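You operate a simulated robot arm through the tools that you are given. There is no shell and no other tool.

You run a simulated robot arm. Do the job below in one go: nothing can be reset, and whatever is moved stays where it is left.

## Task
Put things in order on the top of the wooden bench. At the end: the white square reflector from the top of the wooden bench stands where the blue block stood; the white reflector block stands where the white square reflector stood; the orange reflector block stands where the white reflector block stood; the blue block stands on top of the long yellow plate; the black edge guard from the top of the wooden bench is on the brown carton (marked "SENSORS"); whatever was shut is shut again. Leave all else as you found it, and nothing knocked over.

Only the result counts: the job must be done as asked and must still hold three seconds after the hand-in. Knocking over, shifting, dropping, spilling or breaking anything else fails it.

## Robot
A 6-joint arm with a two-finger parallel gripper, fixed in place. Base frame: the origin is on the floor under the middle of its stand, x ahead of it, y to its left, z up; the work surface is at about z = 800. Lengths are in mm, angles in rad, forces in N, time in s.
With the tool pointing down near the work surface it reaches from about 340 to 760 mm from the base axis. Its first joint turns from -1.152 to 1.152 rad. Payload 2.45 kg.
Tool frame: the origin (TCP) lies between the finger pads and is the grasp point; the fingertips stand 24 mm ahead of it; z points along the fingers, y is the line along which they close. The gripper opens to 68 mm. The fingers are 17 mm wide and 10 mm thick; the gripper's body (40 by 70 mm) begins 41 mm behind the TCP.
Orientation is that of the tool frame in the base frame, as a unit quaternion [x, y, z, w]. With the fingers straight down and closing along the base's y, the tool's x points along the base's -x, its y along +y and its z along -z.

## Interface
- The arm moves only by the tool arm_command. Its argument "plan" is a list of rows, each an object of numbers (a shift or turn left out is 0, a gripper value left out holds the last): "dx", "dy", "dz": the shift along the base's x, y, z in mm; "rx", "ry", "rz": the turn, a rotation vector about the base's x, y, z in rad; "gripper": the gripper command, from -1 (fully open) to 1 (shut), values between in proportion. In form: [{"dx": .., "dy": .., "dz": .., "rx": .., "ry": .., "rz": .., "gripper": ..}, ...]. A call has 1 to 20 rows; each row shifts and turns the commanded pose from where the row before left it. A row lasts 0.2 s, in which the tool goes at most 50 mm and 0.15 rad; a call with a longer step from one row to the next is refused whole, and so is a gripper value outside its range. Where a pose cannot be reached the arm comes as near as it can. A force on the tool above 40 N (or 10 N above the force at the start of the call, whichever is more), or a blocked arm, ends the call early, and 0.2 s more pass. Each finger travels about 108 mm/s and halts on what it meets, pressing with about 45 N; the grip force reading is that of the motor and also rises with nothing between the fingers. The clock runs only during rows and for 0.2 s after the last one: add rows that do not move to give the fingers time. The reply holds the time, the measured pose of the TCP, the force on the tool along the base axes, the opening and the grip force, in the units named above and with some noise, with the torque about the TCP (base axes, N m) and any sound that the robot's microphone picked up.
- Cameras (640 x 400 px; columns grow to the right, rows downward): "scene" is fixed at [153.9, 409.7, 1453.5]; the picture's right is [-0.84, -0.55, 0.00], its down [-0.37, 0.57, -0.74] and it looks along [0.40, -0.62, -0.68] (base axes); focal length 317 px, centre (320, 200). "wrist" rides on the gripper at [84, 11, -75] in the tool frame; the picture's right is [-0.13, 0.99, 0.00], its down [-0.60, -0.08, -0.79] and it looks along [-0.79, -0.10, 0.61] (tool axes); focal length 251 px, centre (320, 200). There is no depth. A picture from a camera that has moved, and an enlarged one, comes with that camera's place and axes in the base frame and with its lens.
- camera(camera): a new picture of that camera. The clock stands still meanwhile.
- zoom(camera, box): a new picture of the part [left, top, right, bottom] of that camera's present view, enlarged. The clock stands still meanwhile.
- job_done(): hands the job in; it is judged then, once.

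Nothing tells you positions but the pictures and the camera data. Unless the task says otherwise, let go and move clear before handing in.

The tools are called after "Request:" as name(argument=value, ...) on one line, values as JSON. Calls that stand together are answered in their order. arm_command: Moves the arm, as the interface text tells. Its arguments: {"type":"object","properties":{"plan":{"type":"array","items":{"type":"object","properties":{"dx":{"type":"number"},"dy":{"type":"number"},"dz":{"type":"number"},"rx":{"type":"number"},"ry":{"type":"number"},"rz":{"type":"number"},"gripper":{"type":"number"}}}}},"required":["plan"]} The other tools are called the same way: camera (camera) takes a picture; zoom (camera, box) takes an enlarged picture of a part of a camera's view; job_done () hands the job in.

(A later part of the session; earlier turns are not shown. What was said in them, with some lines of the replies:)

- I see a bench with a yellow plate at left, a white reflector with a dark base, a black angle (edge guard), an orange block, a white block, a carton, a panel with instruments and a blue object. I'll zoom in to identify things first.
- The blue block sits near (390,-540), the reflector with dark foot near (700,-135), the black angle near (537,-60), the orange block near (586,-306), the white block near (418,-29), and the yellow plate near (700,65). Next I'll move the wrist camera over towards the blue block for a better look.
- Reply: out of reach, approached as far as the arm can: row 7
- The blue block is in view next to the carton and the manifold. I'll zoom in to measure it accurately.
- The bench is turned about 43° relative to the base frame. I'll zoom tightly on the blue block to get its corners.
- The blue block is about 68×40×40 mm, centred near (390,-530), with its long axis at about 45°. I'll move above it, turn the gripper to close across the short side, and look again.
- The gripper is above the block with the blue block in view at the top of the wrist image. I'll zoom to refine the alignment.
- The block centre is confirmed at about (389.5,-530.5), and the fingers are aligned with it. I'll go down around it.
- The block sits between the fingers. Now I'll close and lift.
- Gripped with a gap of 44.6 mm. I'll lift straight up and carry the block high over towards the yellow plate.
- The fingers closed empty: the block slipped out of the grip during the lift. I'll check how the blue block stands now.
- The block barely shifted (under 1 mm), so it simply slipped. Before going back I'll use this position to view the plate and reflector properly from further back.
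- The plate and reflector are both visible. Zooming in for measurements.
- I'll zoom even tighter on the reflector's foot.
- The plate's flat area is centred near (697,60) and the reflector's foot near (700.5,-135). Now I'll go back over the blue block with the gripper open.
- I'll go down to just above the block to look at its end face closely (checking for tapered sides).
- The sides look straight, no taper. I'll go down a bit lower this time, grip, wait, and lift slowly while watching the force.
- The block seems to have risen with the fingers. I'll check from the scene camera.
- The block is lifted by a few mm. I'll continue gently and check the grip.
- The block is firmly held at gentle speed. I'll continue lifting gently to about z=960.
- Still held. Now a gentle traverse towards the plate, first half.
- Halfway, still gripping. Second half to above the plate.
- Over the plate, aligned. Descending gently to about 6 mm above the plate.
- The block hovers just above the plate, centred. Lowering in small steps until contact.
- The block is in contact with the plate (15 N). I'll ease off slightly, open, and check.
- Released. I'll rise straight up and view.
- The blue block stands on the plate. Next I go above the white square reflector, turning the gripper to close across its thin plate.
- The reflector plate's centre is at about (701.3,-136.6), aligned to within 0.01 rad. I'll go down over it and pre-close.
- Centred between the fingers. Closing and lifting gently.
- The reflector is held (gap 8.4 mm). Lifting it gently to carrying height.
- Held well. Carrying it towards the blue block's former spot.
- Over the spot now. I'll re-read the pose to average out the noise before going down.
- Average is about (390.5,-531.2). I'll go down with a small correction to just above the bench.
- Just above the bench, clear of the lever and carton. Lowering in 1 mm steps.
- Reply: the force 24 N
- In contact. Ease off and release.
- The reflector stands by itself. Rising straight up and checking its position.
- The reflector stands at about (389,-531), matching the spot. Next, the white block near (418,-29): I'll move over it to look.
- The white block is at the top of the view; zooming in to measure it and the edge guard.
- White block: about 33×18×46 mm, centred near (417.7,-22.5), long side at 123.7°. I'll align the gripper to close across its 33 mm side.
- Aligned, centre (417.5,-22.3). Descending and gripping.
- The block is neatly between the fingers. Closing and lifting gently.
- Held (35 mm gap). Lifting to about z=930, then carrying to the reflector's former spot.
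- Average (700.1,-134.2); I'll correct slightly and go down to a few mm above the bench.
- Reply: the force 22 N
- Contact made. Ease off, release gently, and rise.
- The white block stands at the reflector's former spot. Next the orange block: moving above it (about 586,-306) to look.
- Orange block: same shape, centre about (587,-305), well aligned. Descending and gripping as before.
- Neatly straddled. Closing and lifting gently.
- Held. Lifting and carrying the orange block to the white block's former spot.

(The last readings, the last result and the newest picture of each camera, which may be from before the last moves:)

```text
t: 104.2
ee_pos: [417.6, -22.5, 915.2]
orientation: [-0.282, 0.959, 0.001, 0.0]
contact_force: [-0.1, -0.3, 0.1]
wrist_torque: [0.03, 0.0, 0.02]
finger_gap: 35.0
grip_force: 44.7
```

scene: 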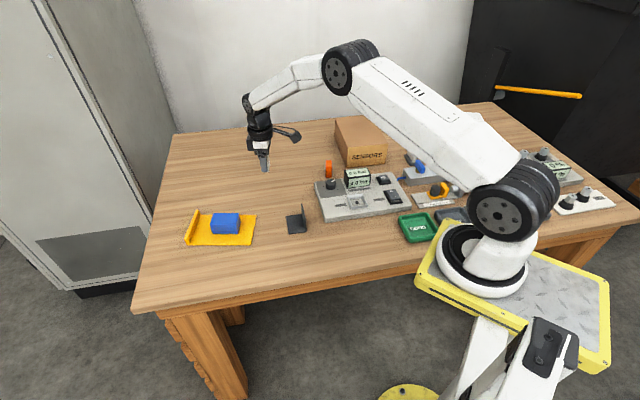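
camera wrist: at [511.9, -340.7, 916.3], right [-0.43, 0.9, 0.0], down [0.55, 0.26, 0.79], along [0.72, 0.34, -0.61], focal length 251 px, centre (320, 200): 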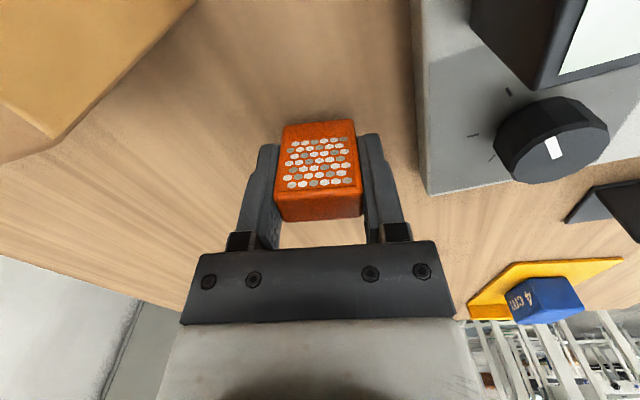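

Average (417.3,-22.3), right on target. Descending.

Request:
arm_command(plan=[{"dz": -4}, {"dz": -8}, {"dz": -12}, {"dz": -14}, {"dz": -14}, {"dz": -12}, {"dz": -9}, {"dz": -5}, {"dz": -3}, {}])

Request:
arm_command(plan=[{"dz": -1}, {"dz": -1}, {}])

Request:
arm_command(plan=[{"dz": -1}, {}])

```text
t: 106.4
ee_pos: [418.0, -20.9, 834.0]
orientation: [-0.282, 0.959, 0.0, 0.0]
contact_force: [0.5, -0.5, 0.6]
wrist_torque: [-0.03, -0.01, 0.01]
finger_gap: 35.1
grip_force: 45.0
```

```text
t: 107.2
ee_pos: [417.4, -21.3, 832.4]
orientation: [-0.282, 0.959, 0.0, 0.0]
contact_force: [-0.4, -0.4, 0.0]
wrist_torque: [0.0, 0.03, 0.05]
finger_gap: 35.0
grip_force: 45.2
```

```text
t: 107.8
ee_pos: [418.2, -21.8, 832.1]
orientation: [-0.282, 0.959, 0.0, 0.0]
contact_force: [-3.3, 1.8, 25.7]
wrist_torque: [0.05, 0.17, 0.04]
finger_gap: 35.2
grip_force: 45.0
```

In contact. Ease off, release, and rise.

Request:
arm_command(plan=[{"dz": 1.2}, {}, {"gripper": -0.1}, {"gripper": -0.3}, {"gripper": -0.7}, {}, {}])

Request:
camera(camera="wrist")

Request:
arm_command(plan=[{"dz": 8}, {"dz": 20}, {"dz": 35}, {"dz": 45}, {"dz": 20}, {}])

Request:
camera(camera="wrist")

Request:
camera(camera="scene")

```text
t: 109.4
ee_pos: [418.2, -22.5, 832.1]
orientation: [-0.282, 0.959, 0.0, 0.001]
contact_force: [-1.0, -0.5, 0.1]
wrist_torque: [-0.04, 0.01, -0.04]
finger_gap: 57.9
grip_force: 0.1
```

```text
taken
camera wrist: at [342.5, -59.4, 906.4], right [-0.43, 0.9, 0.0], down [0.55, 0.26, 0.79], along [0.72, 0.34, -0.61], focal length 251 px, centre (320, 200)
```

wrist: 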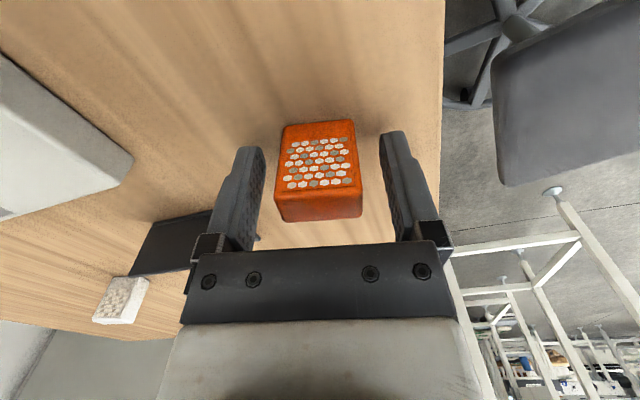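

```text
t: 110.8
ee_pos: [417.0, -22.7, 962.1]
orientation: [-0.282, 0.959, 0.0, 0.0]
contact_force: [0.6, -0.2, 0.5]
wrist_torque: [-0.02, -0.02, 0.0]
finger_gap: 58.1
grip_force: 0.0
```

```text
taken
camera wrist: at [341.8, -59.2, 1035.2], right [-0.43, 0.9, 0.0], down [0.55, 0.26, 0.79], along [0.72, 0.34, -0.61], focal length 251 px, centre (320, 200)
```

wrist: 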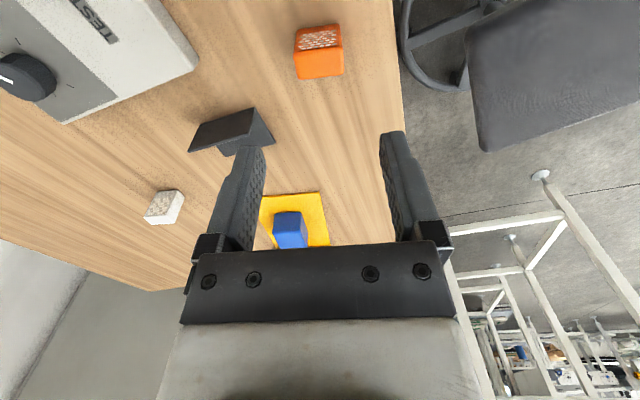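

```text
taken
```

scene: 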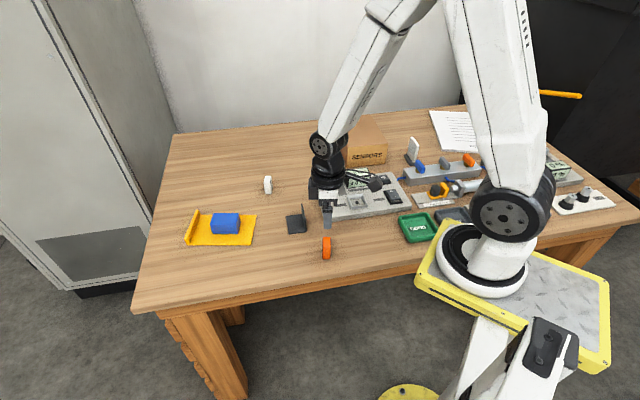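

The orange block stands on the white block's former spot. Next: the black edge guard, flange mid around (529.6,-81); turning the gripper to close across the flange, with a moderate opening.

Request:
arm_command(plan=[{"dx": 11.3, "dy": -5.8, "rz": -0.1395, "gripper": -0.3}, {"dx": 11.3, "dy": -5.8, "rz": -0.1395}, {"dx": 11.3, "dy": -5.8, "rz": -0.1395}, {"dx": 11.3, "dy": -5.8, "rz": -0.1395}, {"dx": 11.3, "dy": -5.8, "rz": -0.1395}, {"dx": 11.3, "dy": -5.8, "rz": -0.1395}, {"dx": 11.3, "dy": -5.8, "rz": -0.1395}, {"dx": 11.3, "dy": -5.8, "rz": -0.1395}, {"dx": 11.3, "dy": -5.8, "rz": -0.1395}, {"dx": 11.3, "dy": -5.8, "rz": -0.1395}, {}])

Request:
camera(camera="wrist")

Request:
zoom(camera="wrist", box=[250, 0, 410, 120])

```text
t: 113.2
ee_pos: [530.9, -79.9, 960.9]
orientation: [0.4, 0.917, -0.001, 0.0]
contact_force: [-0.4, -0.6, 1.5]
wrist_torque: [0.0, 0.0, 0.03]
finger_gap: 44.2
grip_force: 0.1
```

```text
taken
camera wrist: at [482.7, -12.4, 1034.3], right [0.82, 0.58, 0.0], down [0.35, -0.5, 0.79], along [0.46, -0.65, -0.61], focal length 251 px, centre (320, 200)
```

wrist: 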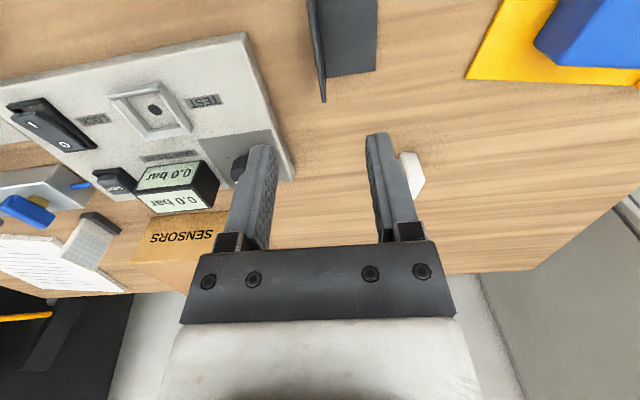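

```text
3.33 times, centred on (330, 60) of wrist
camera zoom: at [482.7, -12.4, 1034.3], right [0.82, 0.58, 0.0], down [0.35, -0.5, 0.79], along [0.46, -0.65, -0.61], focal length 838 px, centre (287, 667)
```

zoom: 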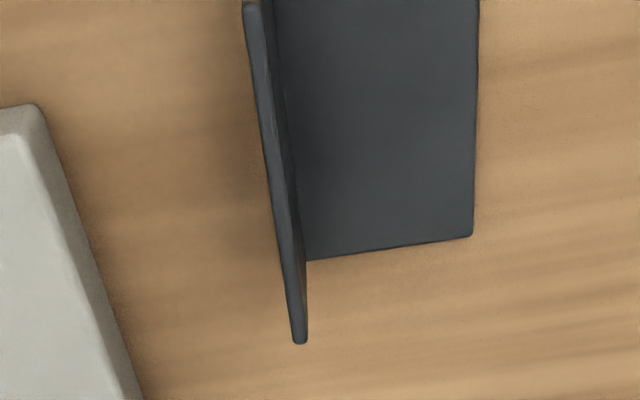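

The flange mid is about (529.3,-80.8), aligned with the gripper. Descending over it with a half-open gripper.

Request:
arm_command(plan=[{"dx": -1.4, "dy": -0.5, "dz": -30, "gripper": -0.3}, {"dz": -35}, {"dz": -30}, {"dz": -20}, {"dz": -12}, {}, {"gripper": 0.3}, {"gripper": 0.6}, {}, {}])

Request:
camera(camera="wrist")

Request:
zoom(camera="scene", box=[260, 170, 350, 240])

```text
t: 115.4
ee_pos: [528.6, -80.1, 833.6]
orientation: [0.399, 0.917, 0.001, 0.0]
contact_force: [-0.3, 0.6, 0.0]
wrist_torque: [0.03, 0.01, -0.02]
finger_gap: 13.6
grip_force: 0.1
```

```text
taken
camera wrist: at [481.3, -12.5, 907.5], right [0.81, 0.58, 0.0], down [0.35, -0.5, 0.79], along [0.46, -0.65, -0.61], focal length 251 px, centre (320, 200)
```

wrist: 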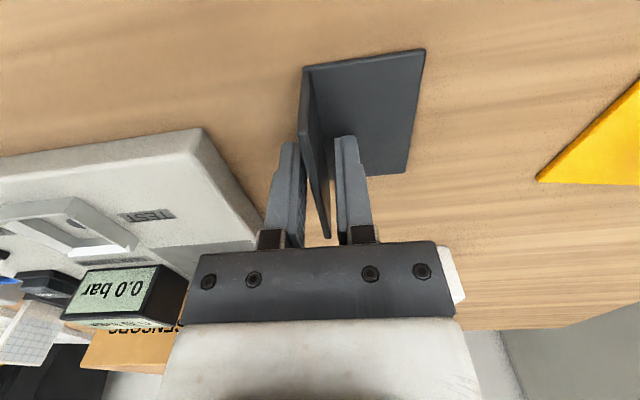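

```text
5.71 times, centred on (305, 205) of scene
camera zoom: at [153.9, 409.7, 1453.5], right [-0.84, -0.55, 0.0], down [-0.37, 0.57, -0.74], along [0.4, -0.62, -0.68], focal length 1811 px, centre (406, 171)
```

zoom: 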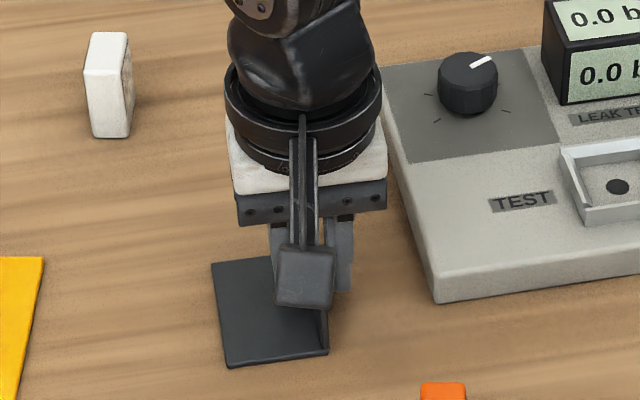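

The flange is between the fingers. Closing and lifting gently.

Request:
arm_command(plan=[{"gripper": 0.75}, {"gripper": 0.85}, {"gripper": 1}, {}, {}])

Request:
arm_command(plan=[{"dz": 2}, {"dz": 3}, {"dz": 3}, {"dz": 2}, {}])

Request:
camera(camera="wrist")

Request:
zoom(camera="scene", box=[260, 170, 350, 240])

```text
t: 116.6
ee_pos: [529.4, -79.5, 833.8]
orientation: [0.4, 0.917, 0.0, -0.001]
contact_force: [-0.6, -1.3, 0.0]
wrist_torque: [0.01, -0.01, -0.01]
finger_gap: 3.1
grip_force: 26.9
```

```text
t: 117.8
ee_pos: [529.2, -80.9, 843.3]
orientation: [0.4, 0.917, 0.0, 0.0]
contact_force: [0.7, 0.2, -0.7]
wrist_torque: [0.02, -0.01, -0.04]
finger_gap: 3.0
grip_force: 26.8
```

```text
taken
camera wrist: at [481.3, -12.7, 917.4], right [0.81, 0.58, 0.0], down [0.35, -0.5, 0.79], along [0.46, -0.65, -0.61], focal length 251 px, centre (320, 200)
```

wrist: 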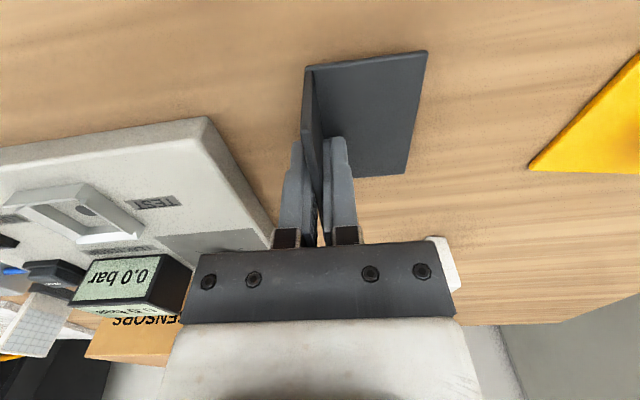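

```text
5.71 times, centred on (305, 205) of scene
camera zoom: at [153.9, 409.7, 1453.5], right [-0.84, -0.55, 0.0], down [-0.37, 0.57, -0.74], along [0.4, -0.62, -0.68], focal length 1811 px, centre (406, 171)
```

zoom: 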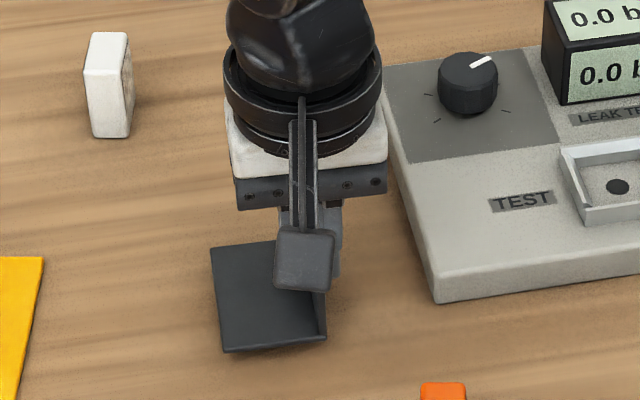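

Held (3 mm gap). Lifting to carrying height, then moving over to the carton.

Request:
arm_command(plan=[{"dz": 4}, {"dz": 8}, {"dz": 12}, {"dz": 16}, {"dz": 18}, {"dz": 18}, {"dz": 16}, {"dz": 14}, {"dz": 12}, {"dz": 8}, {"dz": 5}, {}])

Request:
arm_command(plan=[{"dy": -5}, {"dy": -10}, {"dy": -15}, {"dy": -20}, {"dy": -24}, {"dy": -26}, {"dy": -26}, {"dy": -26}, {"dy": -26}, {"dy": -26}, {"dy": -26}, {"dy": -26}, {"dy": -26}, {"dy": -24}, {"dy": -20}, {"dy": -15}, {"dy": -10}, {"dy": -5}, {}])

Request:
camera(camera="wrist")

Request:
camera(camera="scene")

```text
t: 120.4
ee_pos: [530.1, -80.6, 975.1]
orientation: [0.399, 0.917, 0.001, 0.0]
contact_force: [0.1, 0.5, -0.1]
wrist_torque: [0.0, 0.03, 0.0]
finger_gap: 3.0
grip_force: 26.7
```

```text
t: 124.4
ee_pos: [529.6, -436.9, 974.3]
orientation: [0.399, 0.917, 0.001, 0.0]
contact_force: [-0.4, 0.3, -1.1]
wrist_torque: [-0.01, -0.02, -0.02]
finger_gap: 3.1
grip_force: 26.9
```

```text
taken
camera wrist: at [481.2, -369.0, 1048.3], right [0.81, 0.58, 0.0], down [0.35, -0.5, 0.79], along [0.46, -0.65, -0.61], focal length 251 px, centre (320, 200)
```

wrist: 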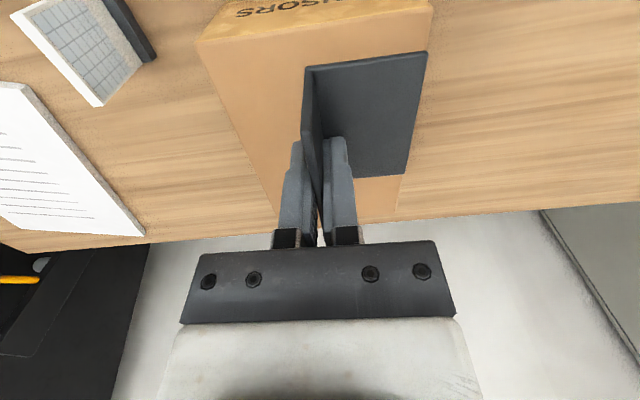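

```text
taken
```

scene: 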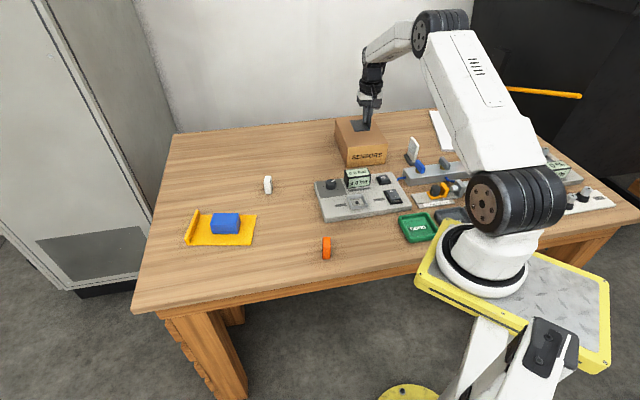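

Carton's front top corners measure about (559,-371) and (458,-461), top ≈ 880. Moving the guard to the middle of the front part of the carton.

Request:
arm_command(plan=[{"dx": 0.5, "dy": -5}, {"dx": 0.8, "dy": -10}, {"dx": 0.9, "dy": -15}, {"dx": 0.8, "dy": -10}, {"dx": 0.5, "dy": -5}, {}])

Request:
arm_command(plan=[{"dz": -4}, {"dz": -8}, {"dz": -10}, {"dz": -10}, {"dz": -8}, {"dz": -6}, {"dz": -4}, {"dz": -2}, {}])

Request:
camera(camera="wrist")

Request:
zoom(camera="scene", box=[320, 90, 420, 180])

```text
t: 125.8
ee_pos: [532.0, -481.7, 974.5]
orientation: [0.399, 0.917, 0.0, 0.0]
contact_force: [0.3, 0.8, -0.2]
wrist_torque: [0.06, -0.01, 0.0]
finger_gap: 3.3
grip_force: 26.8
```

```text
t: 127.8
ee_pos: [532.0, -481.7, 921.4]
orientation: [0.399, 0.917, 0.0, 0.0]
contact_force: [-0.4, 0.2, 0.5]
wrist_torque: [0.0, 0.01, 0.0]
finger_gap: 3.1
grip_force: 26.7
```

```text
taken
camera wrist: at [484.5, -413.5, 996.2], right [0.81, 0.58, 0.0], down [0.35, -0.5, 0.79], along [0.46, -0.65, -0.61], focal length 251 px, centre (320, 200)
```

wrist: 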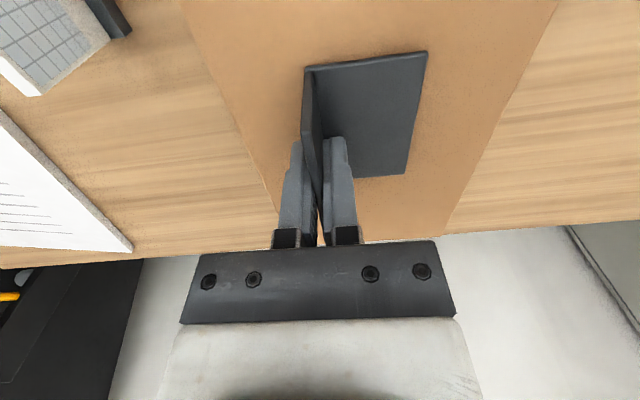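

```text
4.44 times, centred on (370, 135) of scene
camera zoom: at [153.9, 409.7, 1453.5], right [-0.84, -0.55, 0.0], down [-0.37, 0.57, -0.74], along [0.4, -0.62, -0.68], focal length 1408 px, centre (98, 489)
```

zoom: 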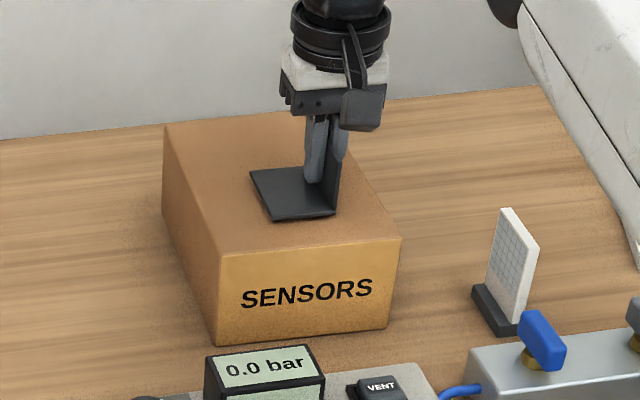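

Positioned over the carton top. Lowering in small steps until contact.

Request:
arm_command(plan=[{"dz": -2}, {"dz": -1.5}, {"dz": -1}, {}])

Request:
arm_command(plan=[{"dz": -1}, {}])

Request:
arm_command(plan=[{"dz": -1}, {}])

```text
t: 128.8
ee_pos: [532.8, -482.1, 918.0]
orientation: [0.4, 0.917, 0.0, 0.001]
contact_force: [-0.9, 1.1, 5.1]
wrist_torque: [0.12, 0.07, 0.02]
finger_gap: 3.1
grip_force: 27.1
```

```text
t: 129.4
ee_pos: [533.4, -482.7, 918.6]
orientation: [0.4, 0.917, 0.0, 0.002]
contact_force: [-2.1, 1.1, 13.8]
wrist_torque: [0.31, 0.12, 0.03]
finger_gap: 2.9
grip_force: 26.6
```

```text
t: 130.0
ee_pos: [533.2, -483.0, 918.1]
orientation: [0.4, 0.917, -0.001, 0.003]
contact_force: [-0.5, 0.0, 20.6]
wrist_torque: [0.2, -0.07, 0.0]
finger_gap: 2.9
grip_force: 27.3
```

In contact at about z=917. Easing off and releasing slowly.

Request:
arm_command(plan=[{"dz": 1}, {"dz": 1.2}, {}, {"gripper": 0.85}, {"gripper": 0.7}, {"gripper": 0.4}, {"gripper": 0}, {}, {}])

Request:
camera(camera="wrist")

Request:
zoom(camera="scene", box=[320, 90, 420, 180])

```text
t: 132.0
ee_pos: [533.0, -482.3, 918.1]
orientation: [0.4, 0.917, 0.0, -0.001]
contact_force: [0.3, 0.6, -0.2]
wrist_torque: [-0.01, 0.0, -0.01]
finger_gap: 34.0
grip_force: 0.1
```

```text
taken
camera wrist: at [484.9, -413.8, 991.9], right [0.81, 0.58, 0.0], down [0.35, -0.5, 0.79], along [0.46, -0.65, -0.61], focal length 251 px, centre (320, 200)
```

wrist: 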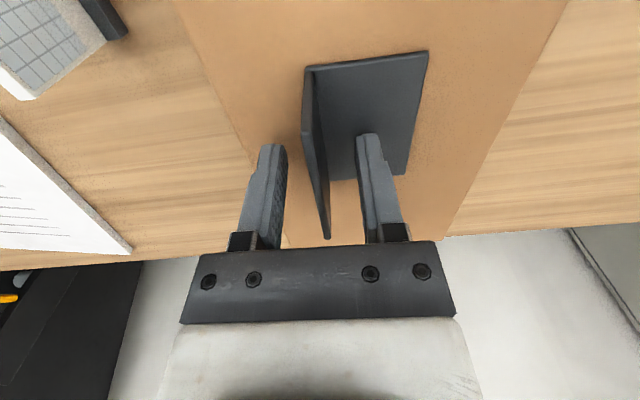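

```text
4.44 times, centred on (370, 135) of scene
camera zoom: at [153.9, 409.7, 1453.5], right [-0.84, -0.55, 0.0], down [-0.37, 0.57, -0.74], along [0.4, -0.62, -0.68], focal length 1408 px, centre (98, 489)
```

zoom: 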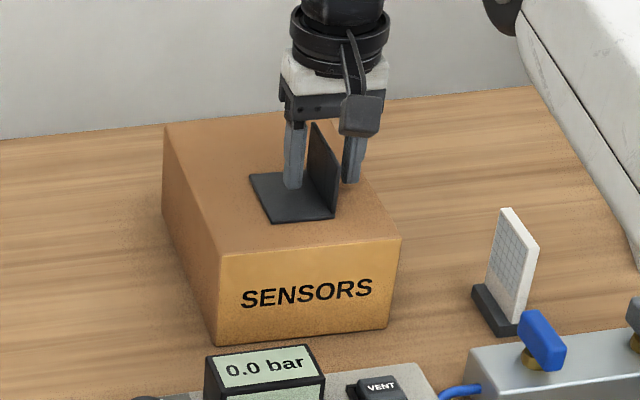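

The guard rests on the carton. Rising straight up and retreating to near the start position.

Request:
arm_command(plan=[{"dz": 6}, {"dz": 15}, {"dz": 30}, {"dz": 45}, {"dz": 45}, {}])

Request:
arm_command(plan=[{"dx": -10, "dy": 20, "rz": 0.08}, {"dx": -20, "dy": 40, "rz": 0.09}, {"dx": -20, "dy": 40, "rz": 0.09}, {"dx": -20, "dy": 40, "rz": 0.09}, {"dx": -20, "dy": 40, "rz": 0.09}, {"dx": -20, "dy": 40, "rz": 0.09}, {"dx": -20, "dy": 40, "rz": 0.09}, {"dx": -13, "dy": 26, "rz": 0.09}, {"rz": 0.09}, {}])

Request:
camera(camera="scene")

Request:
camera(camera="wrist")

Request:
zoom(camera="scene", box=[160, 140, 360, 280])

Request:
zoom(camera="scene", box=[300, 110, 460, 250])

```text
t: 133.4
ee_pos: [531.5, -481.0, 1061.9]
orientation: [0.4, 0.917, 0.0, 0.001]
contact_force: [0.4, 0.0, -0.1]
wrist_torque: [0.0, 0.0, -0.02]
finger_gap: 34.2
grip_force: 0.0
```

```text
t: 135.6
ee_pos: [389.9, -195.3, 1060.0]
orientation: [0.01, 1.0, 0.0, 0.0]
contact_force: [-0.2, -0.9, -0.5]
wrist_torque: [0.0, -0.02, 0.02]
finger_gap: 34.1
grip_force: 0.0
```

```text
taken
```

scene: 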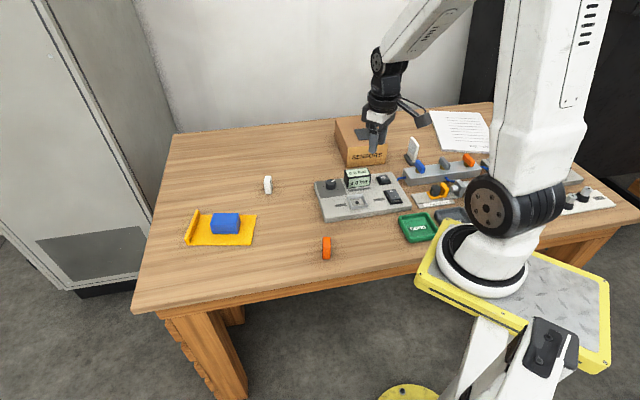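

```text
taken
camera wrist: at [307.0, -183.3, 1133.3], right [0.15, 0.99, 0.0], down [0.6, -0.09, 0.79], along [0.78, -0.12, -0.61], focal length 251 px, centre (320, 200)
```

wrist: 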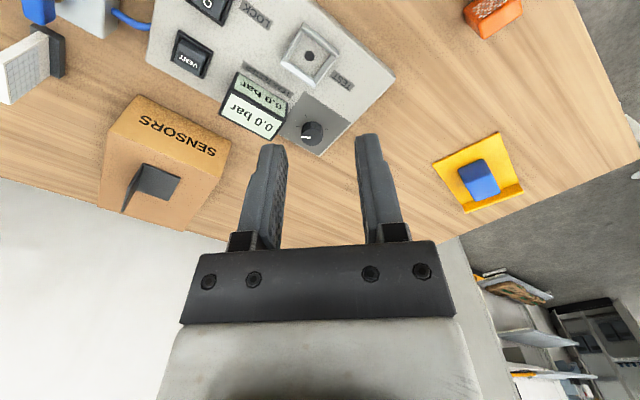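

```text
2.86 times, centred on (260, 210) of scene
camera zoom: at [153.9, 409.7, 1453.5], right [-0.84, -0.55, 0.0], down [-0.37, 0.57, -0.74], along [0.4, -0.62, -0.68], focal length 905 px, centre (491, 171)
```

zoom: 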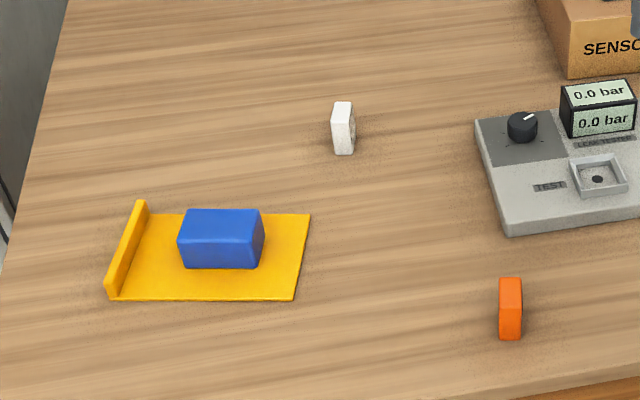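

```text
2.86 times, centred on (380, 180) of scene
camera zoom: at [153.9, 409.7, 1453.5], right [-0.84, -0.55, 0.0], down [-0.37, 0.57, -0.74], along [0.4, -0.62, -0.68], focal length 905 px, centre (149, 257)
```

zoom: 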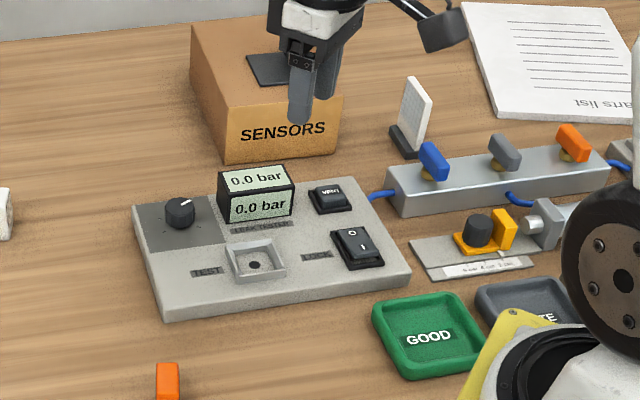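

All five items are in place: the reflector is on the blue block's spot, the white block on the reflector's spot, and the orange block on the white block's spot. The blue block is on the yellow plate and the edge guard is on the carton. Everything else matches the first pictures and the arm is clear, so I'm handing in.

Request:
job_done()

```text
The job is handed in.
```

I've handed the job in, and all five things are where you asked. The hand-in reply gave no verdict, so this rests on the last camera pictures.

| Item | Where it stands now | How close |
|---|---|---|
| White square reflector | Where the blue block stood | within about 1 mm, estimated from the pictures |
| White reflector block | Where the white square reflector stood | within about 2 mm, estimated from the pictures |
| Orange reflector block | Where the white reflector block stood | same spot in the scene picture |
| Blue block | On top of the long yellow plate | near the middle of its flat part |
| Black edge guard | On the brown "SENSORS" carton | flat on top, clear of the edges |

- **Slip:** the blue block slipped out of the gripper on my first lift and settled back within about 1 mm of where it had stood. I gripped it again and moved it slowly, and nothing else was touched.
- **Facing:** the task did not name a direction, so the reflector and the white and orange blocks face as they did in their old places. I turned the blue block to line up with the plate.
- **Shut things:** I opened nothing, so nothing needed shutting again. Everything else looks unmoved compared with the first pictures.
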